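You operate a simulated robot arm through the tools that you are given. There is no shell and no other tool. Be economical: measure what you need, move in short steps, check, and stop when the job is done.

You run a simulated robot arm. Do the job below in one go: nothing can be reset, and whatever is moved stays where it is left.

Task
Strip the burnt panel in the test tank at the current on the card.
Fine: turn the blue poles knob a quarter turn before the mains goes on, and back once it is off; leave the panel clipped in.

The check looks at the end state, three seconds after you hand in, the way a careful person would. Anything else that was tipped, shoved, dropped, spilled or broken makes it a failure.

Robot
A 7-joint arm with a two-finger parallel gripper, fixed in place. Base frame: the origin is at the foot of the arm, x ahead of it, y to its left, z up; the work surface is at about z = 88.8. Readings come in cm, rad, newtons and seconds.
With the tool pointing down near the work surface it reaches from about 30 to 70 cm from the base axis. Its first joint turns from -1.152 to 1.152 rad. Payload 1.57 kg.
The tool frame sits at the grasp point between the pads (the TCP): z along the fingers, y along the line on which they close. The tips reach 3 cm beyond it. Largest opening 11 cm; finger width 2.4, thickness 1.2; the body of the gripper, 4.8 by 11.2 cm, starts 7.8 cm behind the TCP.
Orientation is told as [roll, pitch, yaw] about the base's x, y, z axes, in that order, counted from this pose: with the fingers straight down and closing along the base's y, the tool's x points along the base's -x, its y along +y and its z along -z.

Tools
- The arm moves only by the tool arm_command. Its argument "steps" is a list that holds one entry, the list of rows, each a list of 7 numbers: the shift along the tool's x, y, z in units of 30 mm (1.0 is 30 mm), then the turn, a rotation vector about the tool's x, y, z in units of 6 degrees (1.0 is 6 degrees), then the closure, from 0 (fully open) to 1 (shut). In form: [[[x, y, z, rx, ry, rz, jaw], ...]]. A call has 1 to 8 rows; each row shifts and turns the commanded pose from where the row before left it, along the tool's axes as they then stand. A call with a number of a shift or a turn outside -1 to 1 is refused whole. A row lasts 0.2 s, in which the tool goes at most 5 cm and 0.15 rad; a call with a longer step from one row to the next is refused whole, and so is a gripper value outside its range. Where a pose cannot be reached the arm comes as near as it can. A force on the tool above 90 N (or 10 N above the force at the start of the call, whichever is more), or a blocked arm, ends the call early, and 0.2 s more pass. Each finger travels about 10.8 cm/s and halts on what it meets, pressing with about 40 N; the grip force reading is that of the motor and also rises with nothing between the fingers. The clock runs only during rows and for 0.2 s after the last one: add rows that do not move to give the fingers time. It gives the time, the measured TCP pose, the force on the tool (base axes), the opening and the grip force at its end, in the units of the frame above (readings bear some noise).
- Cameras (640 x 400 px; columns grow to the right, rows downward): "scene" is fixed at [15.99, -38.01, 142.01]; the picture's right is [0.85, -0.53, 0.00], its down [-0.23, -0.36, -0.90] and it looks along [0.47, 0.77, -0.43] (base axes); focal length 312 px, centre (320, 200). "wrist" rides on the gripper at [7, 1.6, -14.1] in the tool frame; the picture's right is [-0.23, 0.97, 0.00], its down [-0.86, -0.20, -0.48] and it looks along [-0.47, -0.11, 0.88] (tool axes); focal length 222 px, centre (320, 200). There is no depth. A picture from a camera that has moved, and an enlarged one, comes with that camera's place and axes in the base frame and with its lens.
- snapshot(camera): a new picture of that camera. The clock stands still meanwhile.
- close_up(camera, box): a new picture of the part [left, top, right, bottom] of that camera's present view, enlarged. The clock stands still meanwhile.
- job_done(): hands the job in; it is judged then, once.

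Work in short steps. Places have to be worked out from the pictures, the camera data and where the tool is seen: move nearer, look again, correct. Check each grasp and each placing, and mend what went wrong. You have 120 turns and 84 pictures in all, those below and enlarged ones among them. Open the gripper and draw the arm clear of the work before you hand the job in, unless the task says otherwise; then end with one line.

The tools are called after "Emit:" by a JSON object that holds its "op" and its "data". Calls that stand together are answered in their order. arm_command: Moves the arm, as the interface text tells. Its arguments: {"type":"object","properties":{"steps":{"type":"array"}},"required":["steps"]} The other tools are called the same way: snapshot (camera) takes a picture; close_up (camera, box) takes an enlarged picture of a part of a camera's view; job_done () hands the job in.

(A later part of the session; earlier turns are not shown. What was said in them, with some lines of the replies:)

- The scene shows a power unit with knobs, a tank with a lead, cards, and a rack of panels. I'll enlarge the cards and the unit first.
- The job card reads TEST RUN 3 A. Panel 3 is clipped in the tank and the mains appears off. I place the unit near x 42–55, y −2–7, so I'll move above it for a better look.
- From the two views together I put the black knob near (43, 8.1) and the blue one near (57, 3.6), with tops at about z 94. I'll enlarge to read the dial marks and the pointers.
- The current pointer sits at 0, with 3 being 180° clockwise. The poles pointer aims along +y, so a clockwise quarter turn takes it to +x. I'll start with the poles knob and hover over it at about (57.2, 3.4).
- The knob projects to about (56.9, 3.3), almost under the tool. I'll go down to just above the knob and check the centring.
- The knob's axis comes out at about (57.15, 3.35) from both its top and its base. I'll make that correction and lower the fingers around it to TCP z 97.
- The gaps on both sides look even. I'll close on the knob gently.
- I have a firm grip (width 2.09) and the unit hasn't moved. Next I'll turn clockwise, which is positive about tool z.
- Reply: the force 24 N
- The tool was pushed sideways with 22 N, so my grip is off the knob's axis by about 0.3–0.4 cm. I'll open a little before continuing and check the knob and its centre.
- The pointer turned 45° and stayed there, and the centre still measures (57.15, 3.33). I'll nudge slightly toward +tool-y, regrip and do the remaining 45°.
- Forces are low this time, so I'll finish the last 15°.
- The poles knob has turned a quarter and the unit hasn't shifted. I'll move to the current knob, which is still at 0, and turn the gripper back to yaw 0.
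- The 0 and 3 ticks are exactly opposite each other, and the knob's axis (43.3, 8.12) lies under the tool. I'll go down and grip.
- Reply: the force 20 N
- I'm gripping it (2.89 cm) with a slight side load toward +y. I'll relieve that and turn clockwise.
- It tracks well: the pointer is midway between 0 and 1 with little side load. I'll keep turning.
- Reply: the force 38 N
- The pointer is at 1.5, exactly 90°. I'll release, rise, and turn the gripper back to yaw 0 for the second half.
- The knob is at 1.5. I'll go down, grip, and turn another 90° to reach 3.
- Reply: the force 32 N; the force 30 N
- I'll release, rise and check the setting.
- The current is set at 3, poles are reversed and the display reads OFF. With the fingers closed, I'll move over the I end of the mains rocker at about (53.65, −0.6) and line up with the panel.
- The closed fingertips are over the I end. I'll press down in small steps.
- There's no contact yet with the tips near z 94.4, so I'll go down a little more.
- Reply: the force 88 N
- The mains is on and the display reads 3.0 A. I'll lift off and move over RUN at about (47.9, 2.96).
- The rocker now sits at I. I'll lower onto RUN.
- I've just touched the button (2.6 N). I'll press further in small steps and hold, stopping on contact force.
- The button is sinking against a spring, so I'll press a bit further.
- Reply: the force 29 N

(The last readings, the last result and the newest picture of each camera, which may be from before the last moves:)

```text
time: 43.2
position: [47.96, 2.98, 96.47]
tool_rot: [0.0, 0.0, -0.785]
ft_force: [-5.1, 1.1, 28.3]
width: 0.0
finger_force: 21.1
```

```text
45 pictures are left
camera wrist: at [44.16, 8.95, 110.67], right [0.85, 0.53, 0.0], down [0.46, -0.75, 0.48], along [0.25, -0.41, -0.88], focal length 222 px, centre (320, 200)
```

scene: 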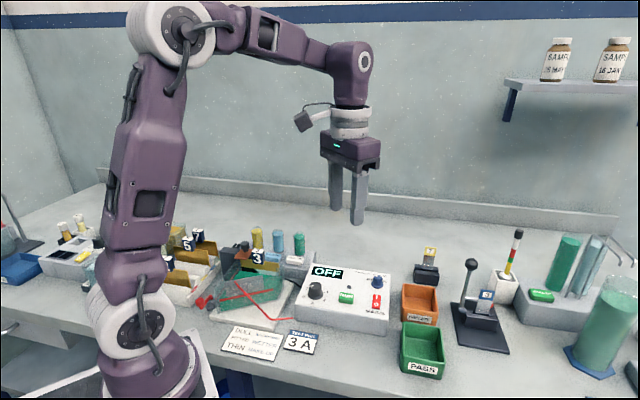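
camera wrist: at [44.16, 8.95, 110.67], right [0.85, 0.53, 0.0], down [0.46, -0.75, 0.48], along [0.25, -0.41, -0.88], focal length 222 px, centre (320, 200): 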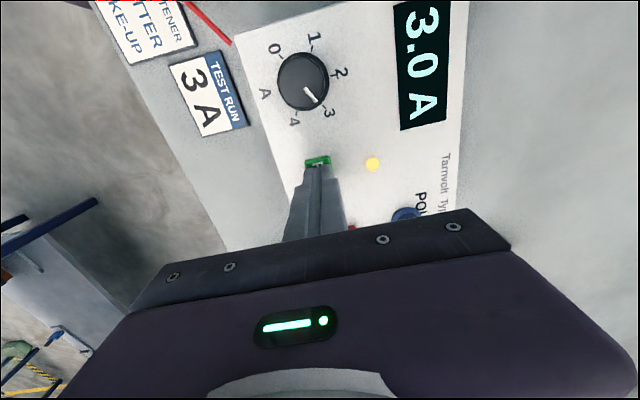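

The lamp is lit, so the run has started. I'll lift and park above the mains O end while watching the lamp and the panel.

Emit:
{"op": "arm_command", "data": {"steps": [[[0, 0, -0.7, 0, 0, 0, 1], [0, 0, -0.6, 0, 0, 0, 1], [-0.704, -0.084, 0, 0, 0, 0, 1], [-0.704, -0.084, 0, 0, 0, 0, 1], [-0.704, -0.084, 0, 0, 0, 0, 1], [0, 0, 0, 0, 0, 0, 1]]]}}

Emit:
{"op": "close_up", "data": {"camera": "scene", "box": [200, 220, 400, 345]}}

```text
time: 44.6
position: [51.73, -2.08, 100.36]
tool_rot: [0.001, -0.001, -0.784]
ft_force: [-0.7, 0.5, -0.5]
width: 0.0
finger_force: 21.0
```

```text
3.20 times, centred on (300, 282) of scene
camera zoom: at [15.99, -38.01, 142.01], right [0.85, -0.53, 0.0], down [-0.23, -0.36, -0.9], along [0.47, 0.77, -0.43], focal length 998 px, centre (384, -64)
```

zoom: 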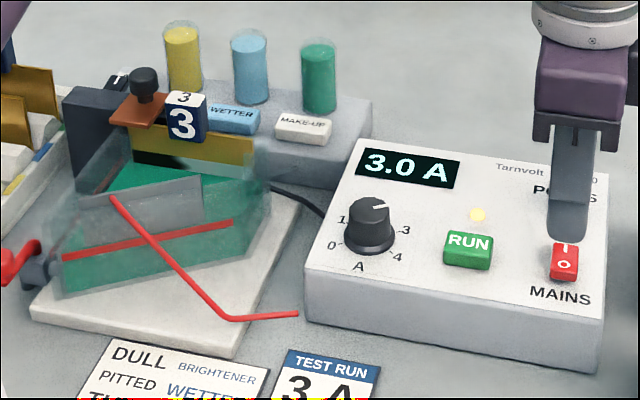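

The run is on, and the panel still shows its dark burnt edge. I'll wait and look again.

Emit:
{"op": "arm_command", "data": {"steps": [[[0, 0, 0, 0, 0, 0, 1], [0, 0, 0, 0, 0, 0, 1], [0, 0, 0, 0, 0, 0, 1], [0, 0, 0, 0, 0, 0, 1], [0, 0, 0, 0, 0, 0, 1], [0, 0, 0, 0, 0, 0, 1], [0, 0, 0, 0, 0, 0, 1], [0, 0, 0, 0, 0, 0, 1]]]}}

Emit:
{"op": "close_up", "data": {"camera": "scene", "box": [200, 220, 400, 345]}}

```text
time: 46.4
position: [51.76, -2.17, 100.39]
tool_rot: [0.0, 0.0, -0.785]
ft_force: [0.5, 0.9, -0.1]
width: 0.0
finger_force: 20.9
```

```text
3.20 times, centred on (300, 282) of scene
camera zoom: at [15.99, -38.01, 142.01], right [0.85, -0.53, 0.0], down [-0.23, -0.36, -0.9], along [0.47, 0.77, -0.43], focal length 998 px, centre (384, -64)
```

zoom: 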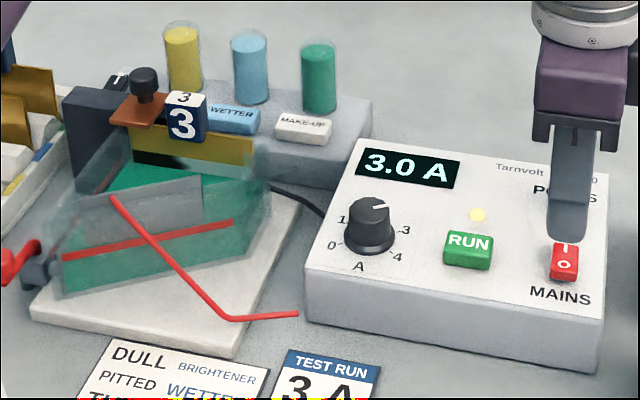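

The lamp is still on. I'll wait longer.

Emit:
{"op": "arm_command", "data": {"steps": [[[0, 0, 0, 0, 0, 0, 1], [0, 0, 0, 0, 0, 0, 1], [0, 0, 0, 0, 0, 0, 1], [0, 0, 0, 0, 0, 0, 1], [0, 0, 0, 0, 0, 0, 1], [0, 0, 0, 0, 0, 0, 1], [0, 0, 0, 0, 0, 0, 1], [0, 0, 0, 0, 0, 0, 1]]]}}

Emit:
{"op": "arm_command", "data": {"steps": [[[0, 0, 0, 0, 0, 0, 1], [0, 0, 0, 0, 0, 0, 1], [0, 0, 0, 0, 0, 0, 1], [0, 0, 0, 0, 0, 0, 1], [0, 0, 0, 0, 0, 0, 1], [0, 0, 0, 0, 0, 0, 1], [0, 0, 0, 0, 0, 0, 1], [0, 0, 0, 0, 0, 0, 1]]]}}

Emit:
{"op": "close_up", "data": {"camera": "scene", "box": [200, 220, 400, 345]}}

```text
time: 48.2
position: [51.69, -2.1, 100.31]
tool_rot: [0.0, 0.001, -0.785]
ft_force: [0.2, 0.2, -0.2]
width: 0.01
finger_force: 21.5
```

```text
time: 50.0
position: [51.8, -2.0, 100.37]
tool_rot: [0.0, 0.001, -0.785]
ft_force: [0.5, -0.2, -0.5]
width: 0.0
finger_force: 21.7
```

```text
3.20 times, centred on (300, 282) of scene
camera zoom: at [15.99, -38.01, 142.01], right [0.85, -0.53, 0.0], down [-0.23, -0.36, -0.9], along [0.47, 0.77, -0.43], focal length 998 px, centre (384, -64)
```

zoom: 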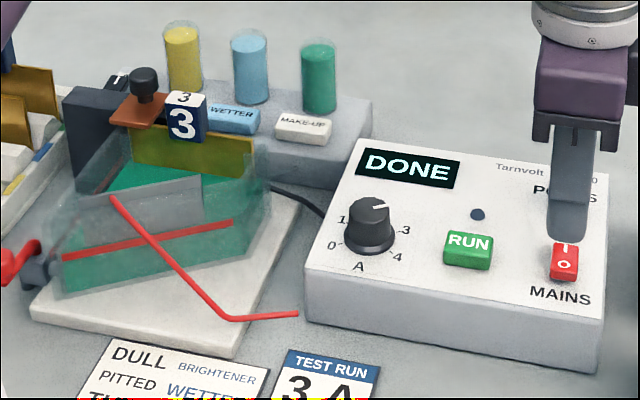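

The display says DONE and the panel's dark edge is gone. I'll press the O end of the mains.

Emit:
{"op": "arm_command", "data": {"steps": [[[0, 0, 0.5, 0, 0, 0, 1], [0, 0, 0.43, 0, 0, 0, 1], [0, 0, 0.08, 0, 0, 0, 1], [0, 0, 0.08, 0, 0, 0, 1], [0, 0, 0.05, 0, 0, 0, 1]]]}}

Emit:
{"op": "close_up", "data": {"camera": "scene", "box": [290, 250, 410, 340]}}

```text
time: 51.2
position: [51.72, -1.97, 97.14]
tool_rot: [0.0, -0.002, -0.786]
ft_force: [-16.6, -3.2, 41.4]
width: 0.0
finger_force: 21.0
```

```text
4.44 times, centred on (350, 295) of scene
camera zoom: at [15.88, -38.02, 142.02], right [0.85, -0.53, 0.0], down [-0.22, -0.36, -0.9], along [0.48, 0.77, -0.43], focal length 1387 px, centre (187, -222)
```

zoom: 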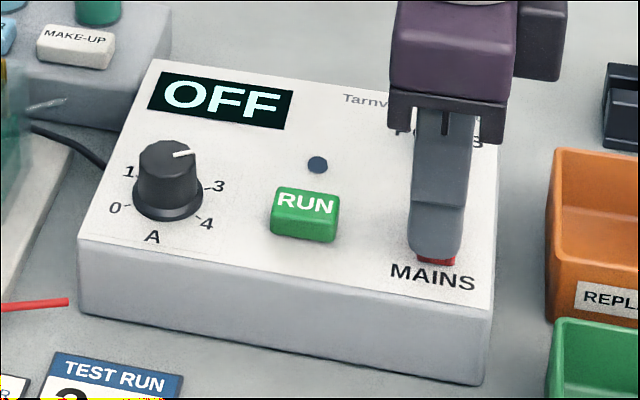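

The mains is off and the display shows OFF. Next I'll lift, go over the poles knob, open the fingers partly and turn to yaw −90° to grip it.

Emit:
{"op": "arm_command", "data": {"steps": [[[0, 0, -0.9, 0, 0, 0, 1], [0, 0, -0.9, 0, 0, 0, 1], [0, 0.853, 0, 0, 0, 0, 0.9], [0, 0.853, 0, 0, 0, 0, 0.8], [0, 0.853, 0, 0, 0, 0, 0.6], [0, 0, 0, 0, 0, 1, 0.6], [0, 0, 0, 0, 0, 1, 0.6], [0, 0, 0, 0, 0, 1, 0.6]]]}}

Emit:
{"op": "arm_command", "data": {"steps": [[[0, 0, 0, 0, 0, 1, 0.6], [0, 0, 0, 0, 0, 1, 0.6], [0, 0, 0, 0, 0, 1, 0.6], [0, 0, 0, 0, 0, 1, 0.6], [0, 0, 0, 0, 0, 0.5, 0.6], [0, 0, 0, 0, 0, 0, 0.6]]]}}

Emit:
{"op": "close_up", "data": {"camera": "wrist", "box": [240, 100, 400, 200]}}

Emit:
{"op": "close_up", "data": {"camera": "scene", "box": [290, 250, 410, 340]}}

```text
time: 53.0
position: [57.28, 3.43, 102.35]
tool_rot: [0.001, 0.0, -1.099]
ft_force: [-0.8, 1.1, 0.0]
width: 4.39
finger_force: 0.2
```

```text
time: 54.4
position: [57.2, 3.44, 102.37]
tool_rot: [0.0, 0.001, -1.574]
ft_force: [-0.8, -0.3, 0.3]
width: 4.39
finger_force: 0.1
```

```text
4.00 times, centred on (320, 150) of wrist
camera zoom: at [58.97, 10.32, 116.53], right [0.97, -0.23, 0.0], down [-0.2, -0.85, 0.48], along [-0.11, -0.47, -0.88], focal length 888 px, centre (320, 400)
```

zoom: 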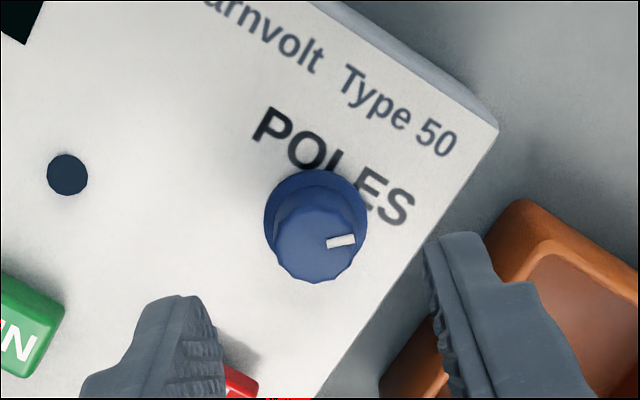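

```text
4.44 times, centred on (350, 295) of scene
camera zoom: at [15.99, -38.01, 142.01], right [0.85, -0.53, 0.0], down [-0.23, -0.36, -0.9], along [0.47, 0.77, -0.43], focal length 1387 px, centre (187, -222)
```

zoom: 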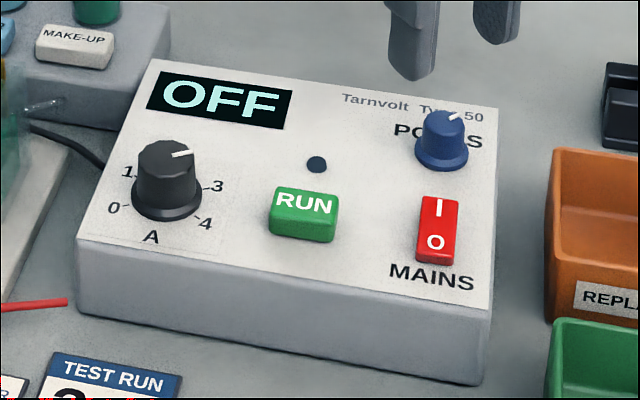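

The knob is centred under the tool with its pointer along the finger line. I'll go down, grip, and start turning back counter-clockwise.

Emit:
{"op": "arm_command", "data": {"steps": [[[-0.02, 0, 0.9, 0, 0, 0, 0.6], [0, 0, 0.88, 0, 0, 0, 0.6], [0, 0, 0, 0, 0, 0, 0.7], [0, 0, 0, 0, 0, 0, 0.8], [0, 0, 0, 0, 0, 0, 0.87], [0, 0, 0, 0, 0, 0, 0.87]]]}}

Emit:
{"op": "arm_command", "data": {"steps": [[[0, 0, 0, 0, 0, -1, 0.87], [0, 0, 0, 0, 0, -1, 0.87], [0, 0, 0, 0, 0, -1, 0.87], [0, 0, 0, 0, 0, -1, 0.87]]]}}

Emit:
{"op": "close_up", "data": {"camera": "wrist", "box": [240, 100, 400, 200]}}

```text
time: 55.8
position: [57.27, 3.34, 96.9]
tool_rot: [-0.003, 0.0, -1.571]
ft_force: [-13.7, -1.7, 0.9]
width: 2.11
finger_force: 34.3
```

```text
time: 56.8
position: [57.25, 3.29, 96.96]
tool_rot: [-0.002, 0.002, -1.151]
ft_force: [-15.2, 1.9, -11.6]
width: 2.11
finger_force: 33.9
```

```text
4.00 times, centred on (320, 150) of wrist
camera zoom: at [55.91, 10.27, 111.17], right [0.98, 0.19, 0.0], down [0.17, -0.86, 0.48], along [0.09, -0.47, -0.88], focal length 888 px, centre (320, 400)
```

zoom: 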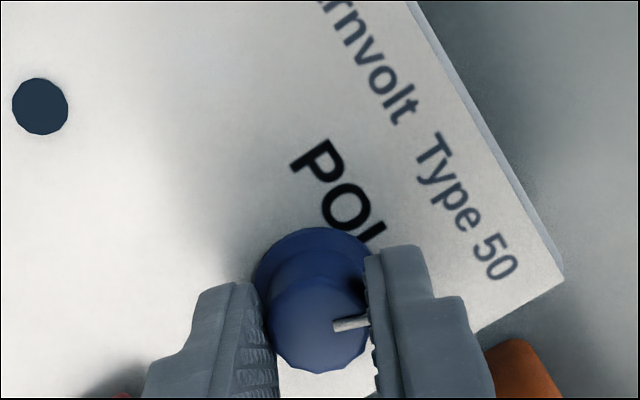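

It's turning with the grip. I'll relieve the small side load and continue.

Emit:
{"op": "arm_command", "data": {"steps": [[[0.014, -0.03, 0, 0, 0, -1, 0.87], [0, 0, 0, 0, 0, -1, 0.87], [0, 0, 0, 0, 0, -1, 0.87], [0, 0, 0, 0, 0, -1, 0.87], [0, 0, 0, 0, 0, -1, 0.87]]]}}

Emit:
{"op": "arm_command", "data": {"steps": [[[0, 0, 0, 0, 0, -1, 0.87], [0, 0, 0, 0, 0, -1, 0.87], [0, 0, 0, 0, 0, -1, 0.87]]]}}

Emit:
{"op": "arm_command", "data": {"steps": [[[0, 0, 0, 0, 0, -1, 0.87], [0, 0, 0, 0, 0, -1, 0.87], [0, 0, 0, 0, 0, -1, 0.87], [0, 0, 0, 0, 0, 0, 0.87]]]}}

Emit:
{"op": "close_up", "data": {"camera": "wrist", "box": [240, 100, 400, 200]}}

```text
time: 58.0
position: [57.09, 3.24, 96.95]
tool_rot: [0.0, -0.001, -0.627]
ft_force: [2.5, 2.8, -28.4]
width: 2.1
finger_force: 34.4
```

```text
time: 58.8
position: [57.16, 3.3, 96.93]
tool_rot: [0.0, 0.001, -0.311]
ft_force: [4.4, 3.2, -28.6]
width: 2.1
finger_force: 34.9
```

```text
time: 59.8
position: [57.17, 3.34, 96.94]
tool_rot: [-0.002, 0.0, 0.0]
ft_force: [5.0, 4.4, -29.5]
width: 2.14
finger_force: 34.6
```

```text
4.00 times, centred on (320, 150) of wrist
camera zoom: at [50.31, 4.93, 111.19], right [0.23, 0.97, 0.0], down [0.86, -0.2, 0.48], along [0.47, -0.11, -0.88], focal length 888 px, centre (320, 400)
```

zoom: 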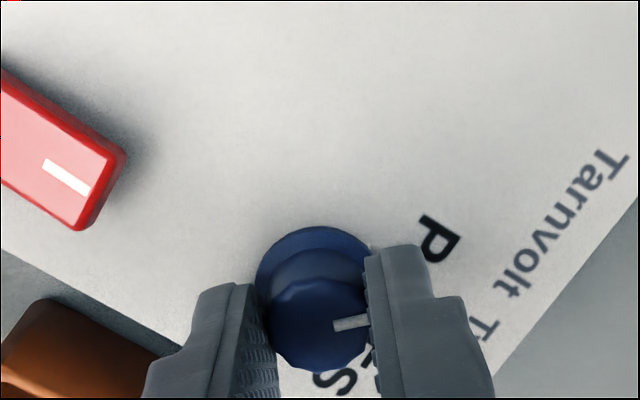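

The knob is back with its pointer along +y, as it began. I'll release, rise clear and check.

Emit:
{"op": "arm_command", "data": {"steps": [[[0, 0, 0, 0, 0, 0, 0.75], [0, 0, 0, 0, 0, 0, 0.65], [0, 0, 0, 0, 0, 0, 0.6], [0, 0, -0.9, 0, 0, 0, 0.6], [0, 0, -0.9, 0, 0, 0, 0.5], [0.2, 0, -1, 0, 0, 0, 0.3], [0.5, 0, -1, 0, 0, 0, 0.1], [0.5, 0, -1, 0, 0, 0, 0]]]}}

Emit:
{"op": "arm_command", "data": {"steps": [[[0.6, 0.4, -1, 0, 0, 0, 0], [0.6, 0.4, -1, 0, 0, 0, 0], [0.6, 0.4, -1, 0, 0, 0, 0], [0, 0, 0, 0, 0, 0, 0]]]}}

Emit:
{"op": "snapshot", "data": {"camera": "scene"}}

Emit:
{"op": "close_up", "data": {"camera": "scene", "box": [200, 220, 400, 345]}}

Emit:
{"op": "snapshot", "data": {"camera": "wrist"}}

```text
time: 61.6
position: [53.49, 3.37, 111.61]
tool_rot: [-0.001, 0.001, -0.001]
ft_force: [0.4, -0.4, 0.2]
width: 11.03
finger_force: 0.0
```

```text
time: 62.6
position: [48.07, 6.91, 120.65]
tool_rot: [0.001, -0.001, 0.0]
ft_force: [-0.7, 0.1, 0.2]
width: 11.01
finger_force: 0.1
```

```text
36 pictures are left
```

scene: 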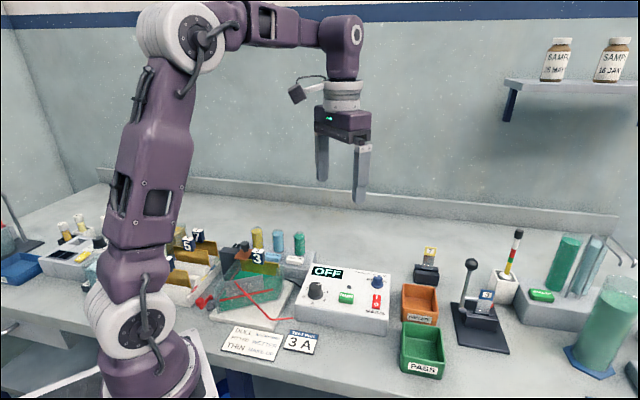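

```text
3.20 times, centred on (300, 282) of scene
camera zoom: at [15.99, -38.01, 142.01], right [0.85, -0.53, 0.0], down [-0.23, -0.36, -0.9], along [0.47, 0.77, -0.43], focal length 998 px, centre (384, -64)
```

zoom: 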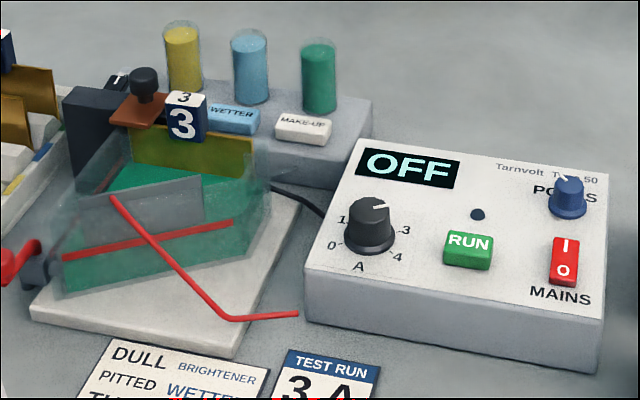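

```text
34 pictures are left
camera wrist: at [41.1, 8.47, 134.77], right [0.23, 0.97, 0.0], down [0.86, -0.2, 0.48], along [0.47, -0.11, -0.88], focal length 222 px, centre (320, 200)
```

wrist: 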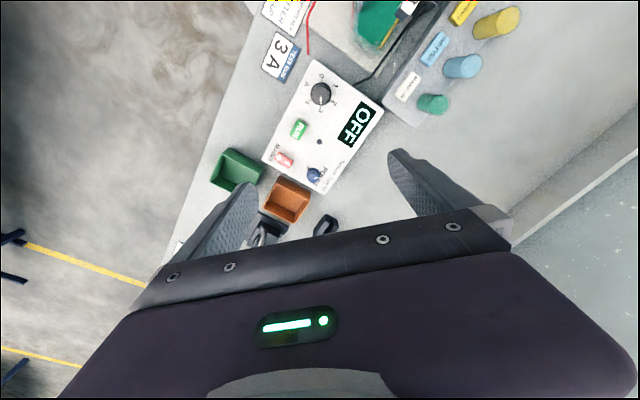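

The panel is stripped and still clipped in, the mains is off, and the poles knob is back where it started. Nothing else has moved and the arm is clear with the gripper open, so I'm handing in.

Emit:
{"op": "job_done", "data": {}}

```text
The job is handed in.
```

I stripped panel 3 at 3.0 A with the poles reversed until the unit showed DONE, then switched the mains off and turned the poles knob back; the panel is still clipped in, and the current knob is still at 3.
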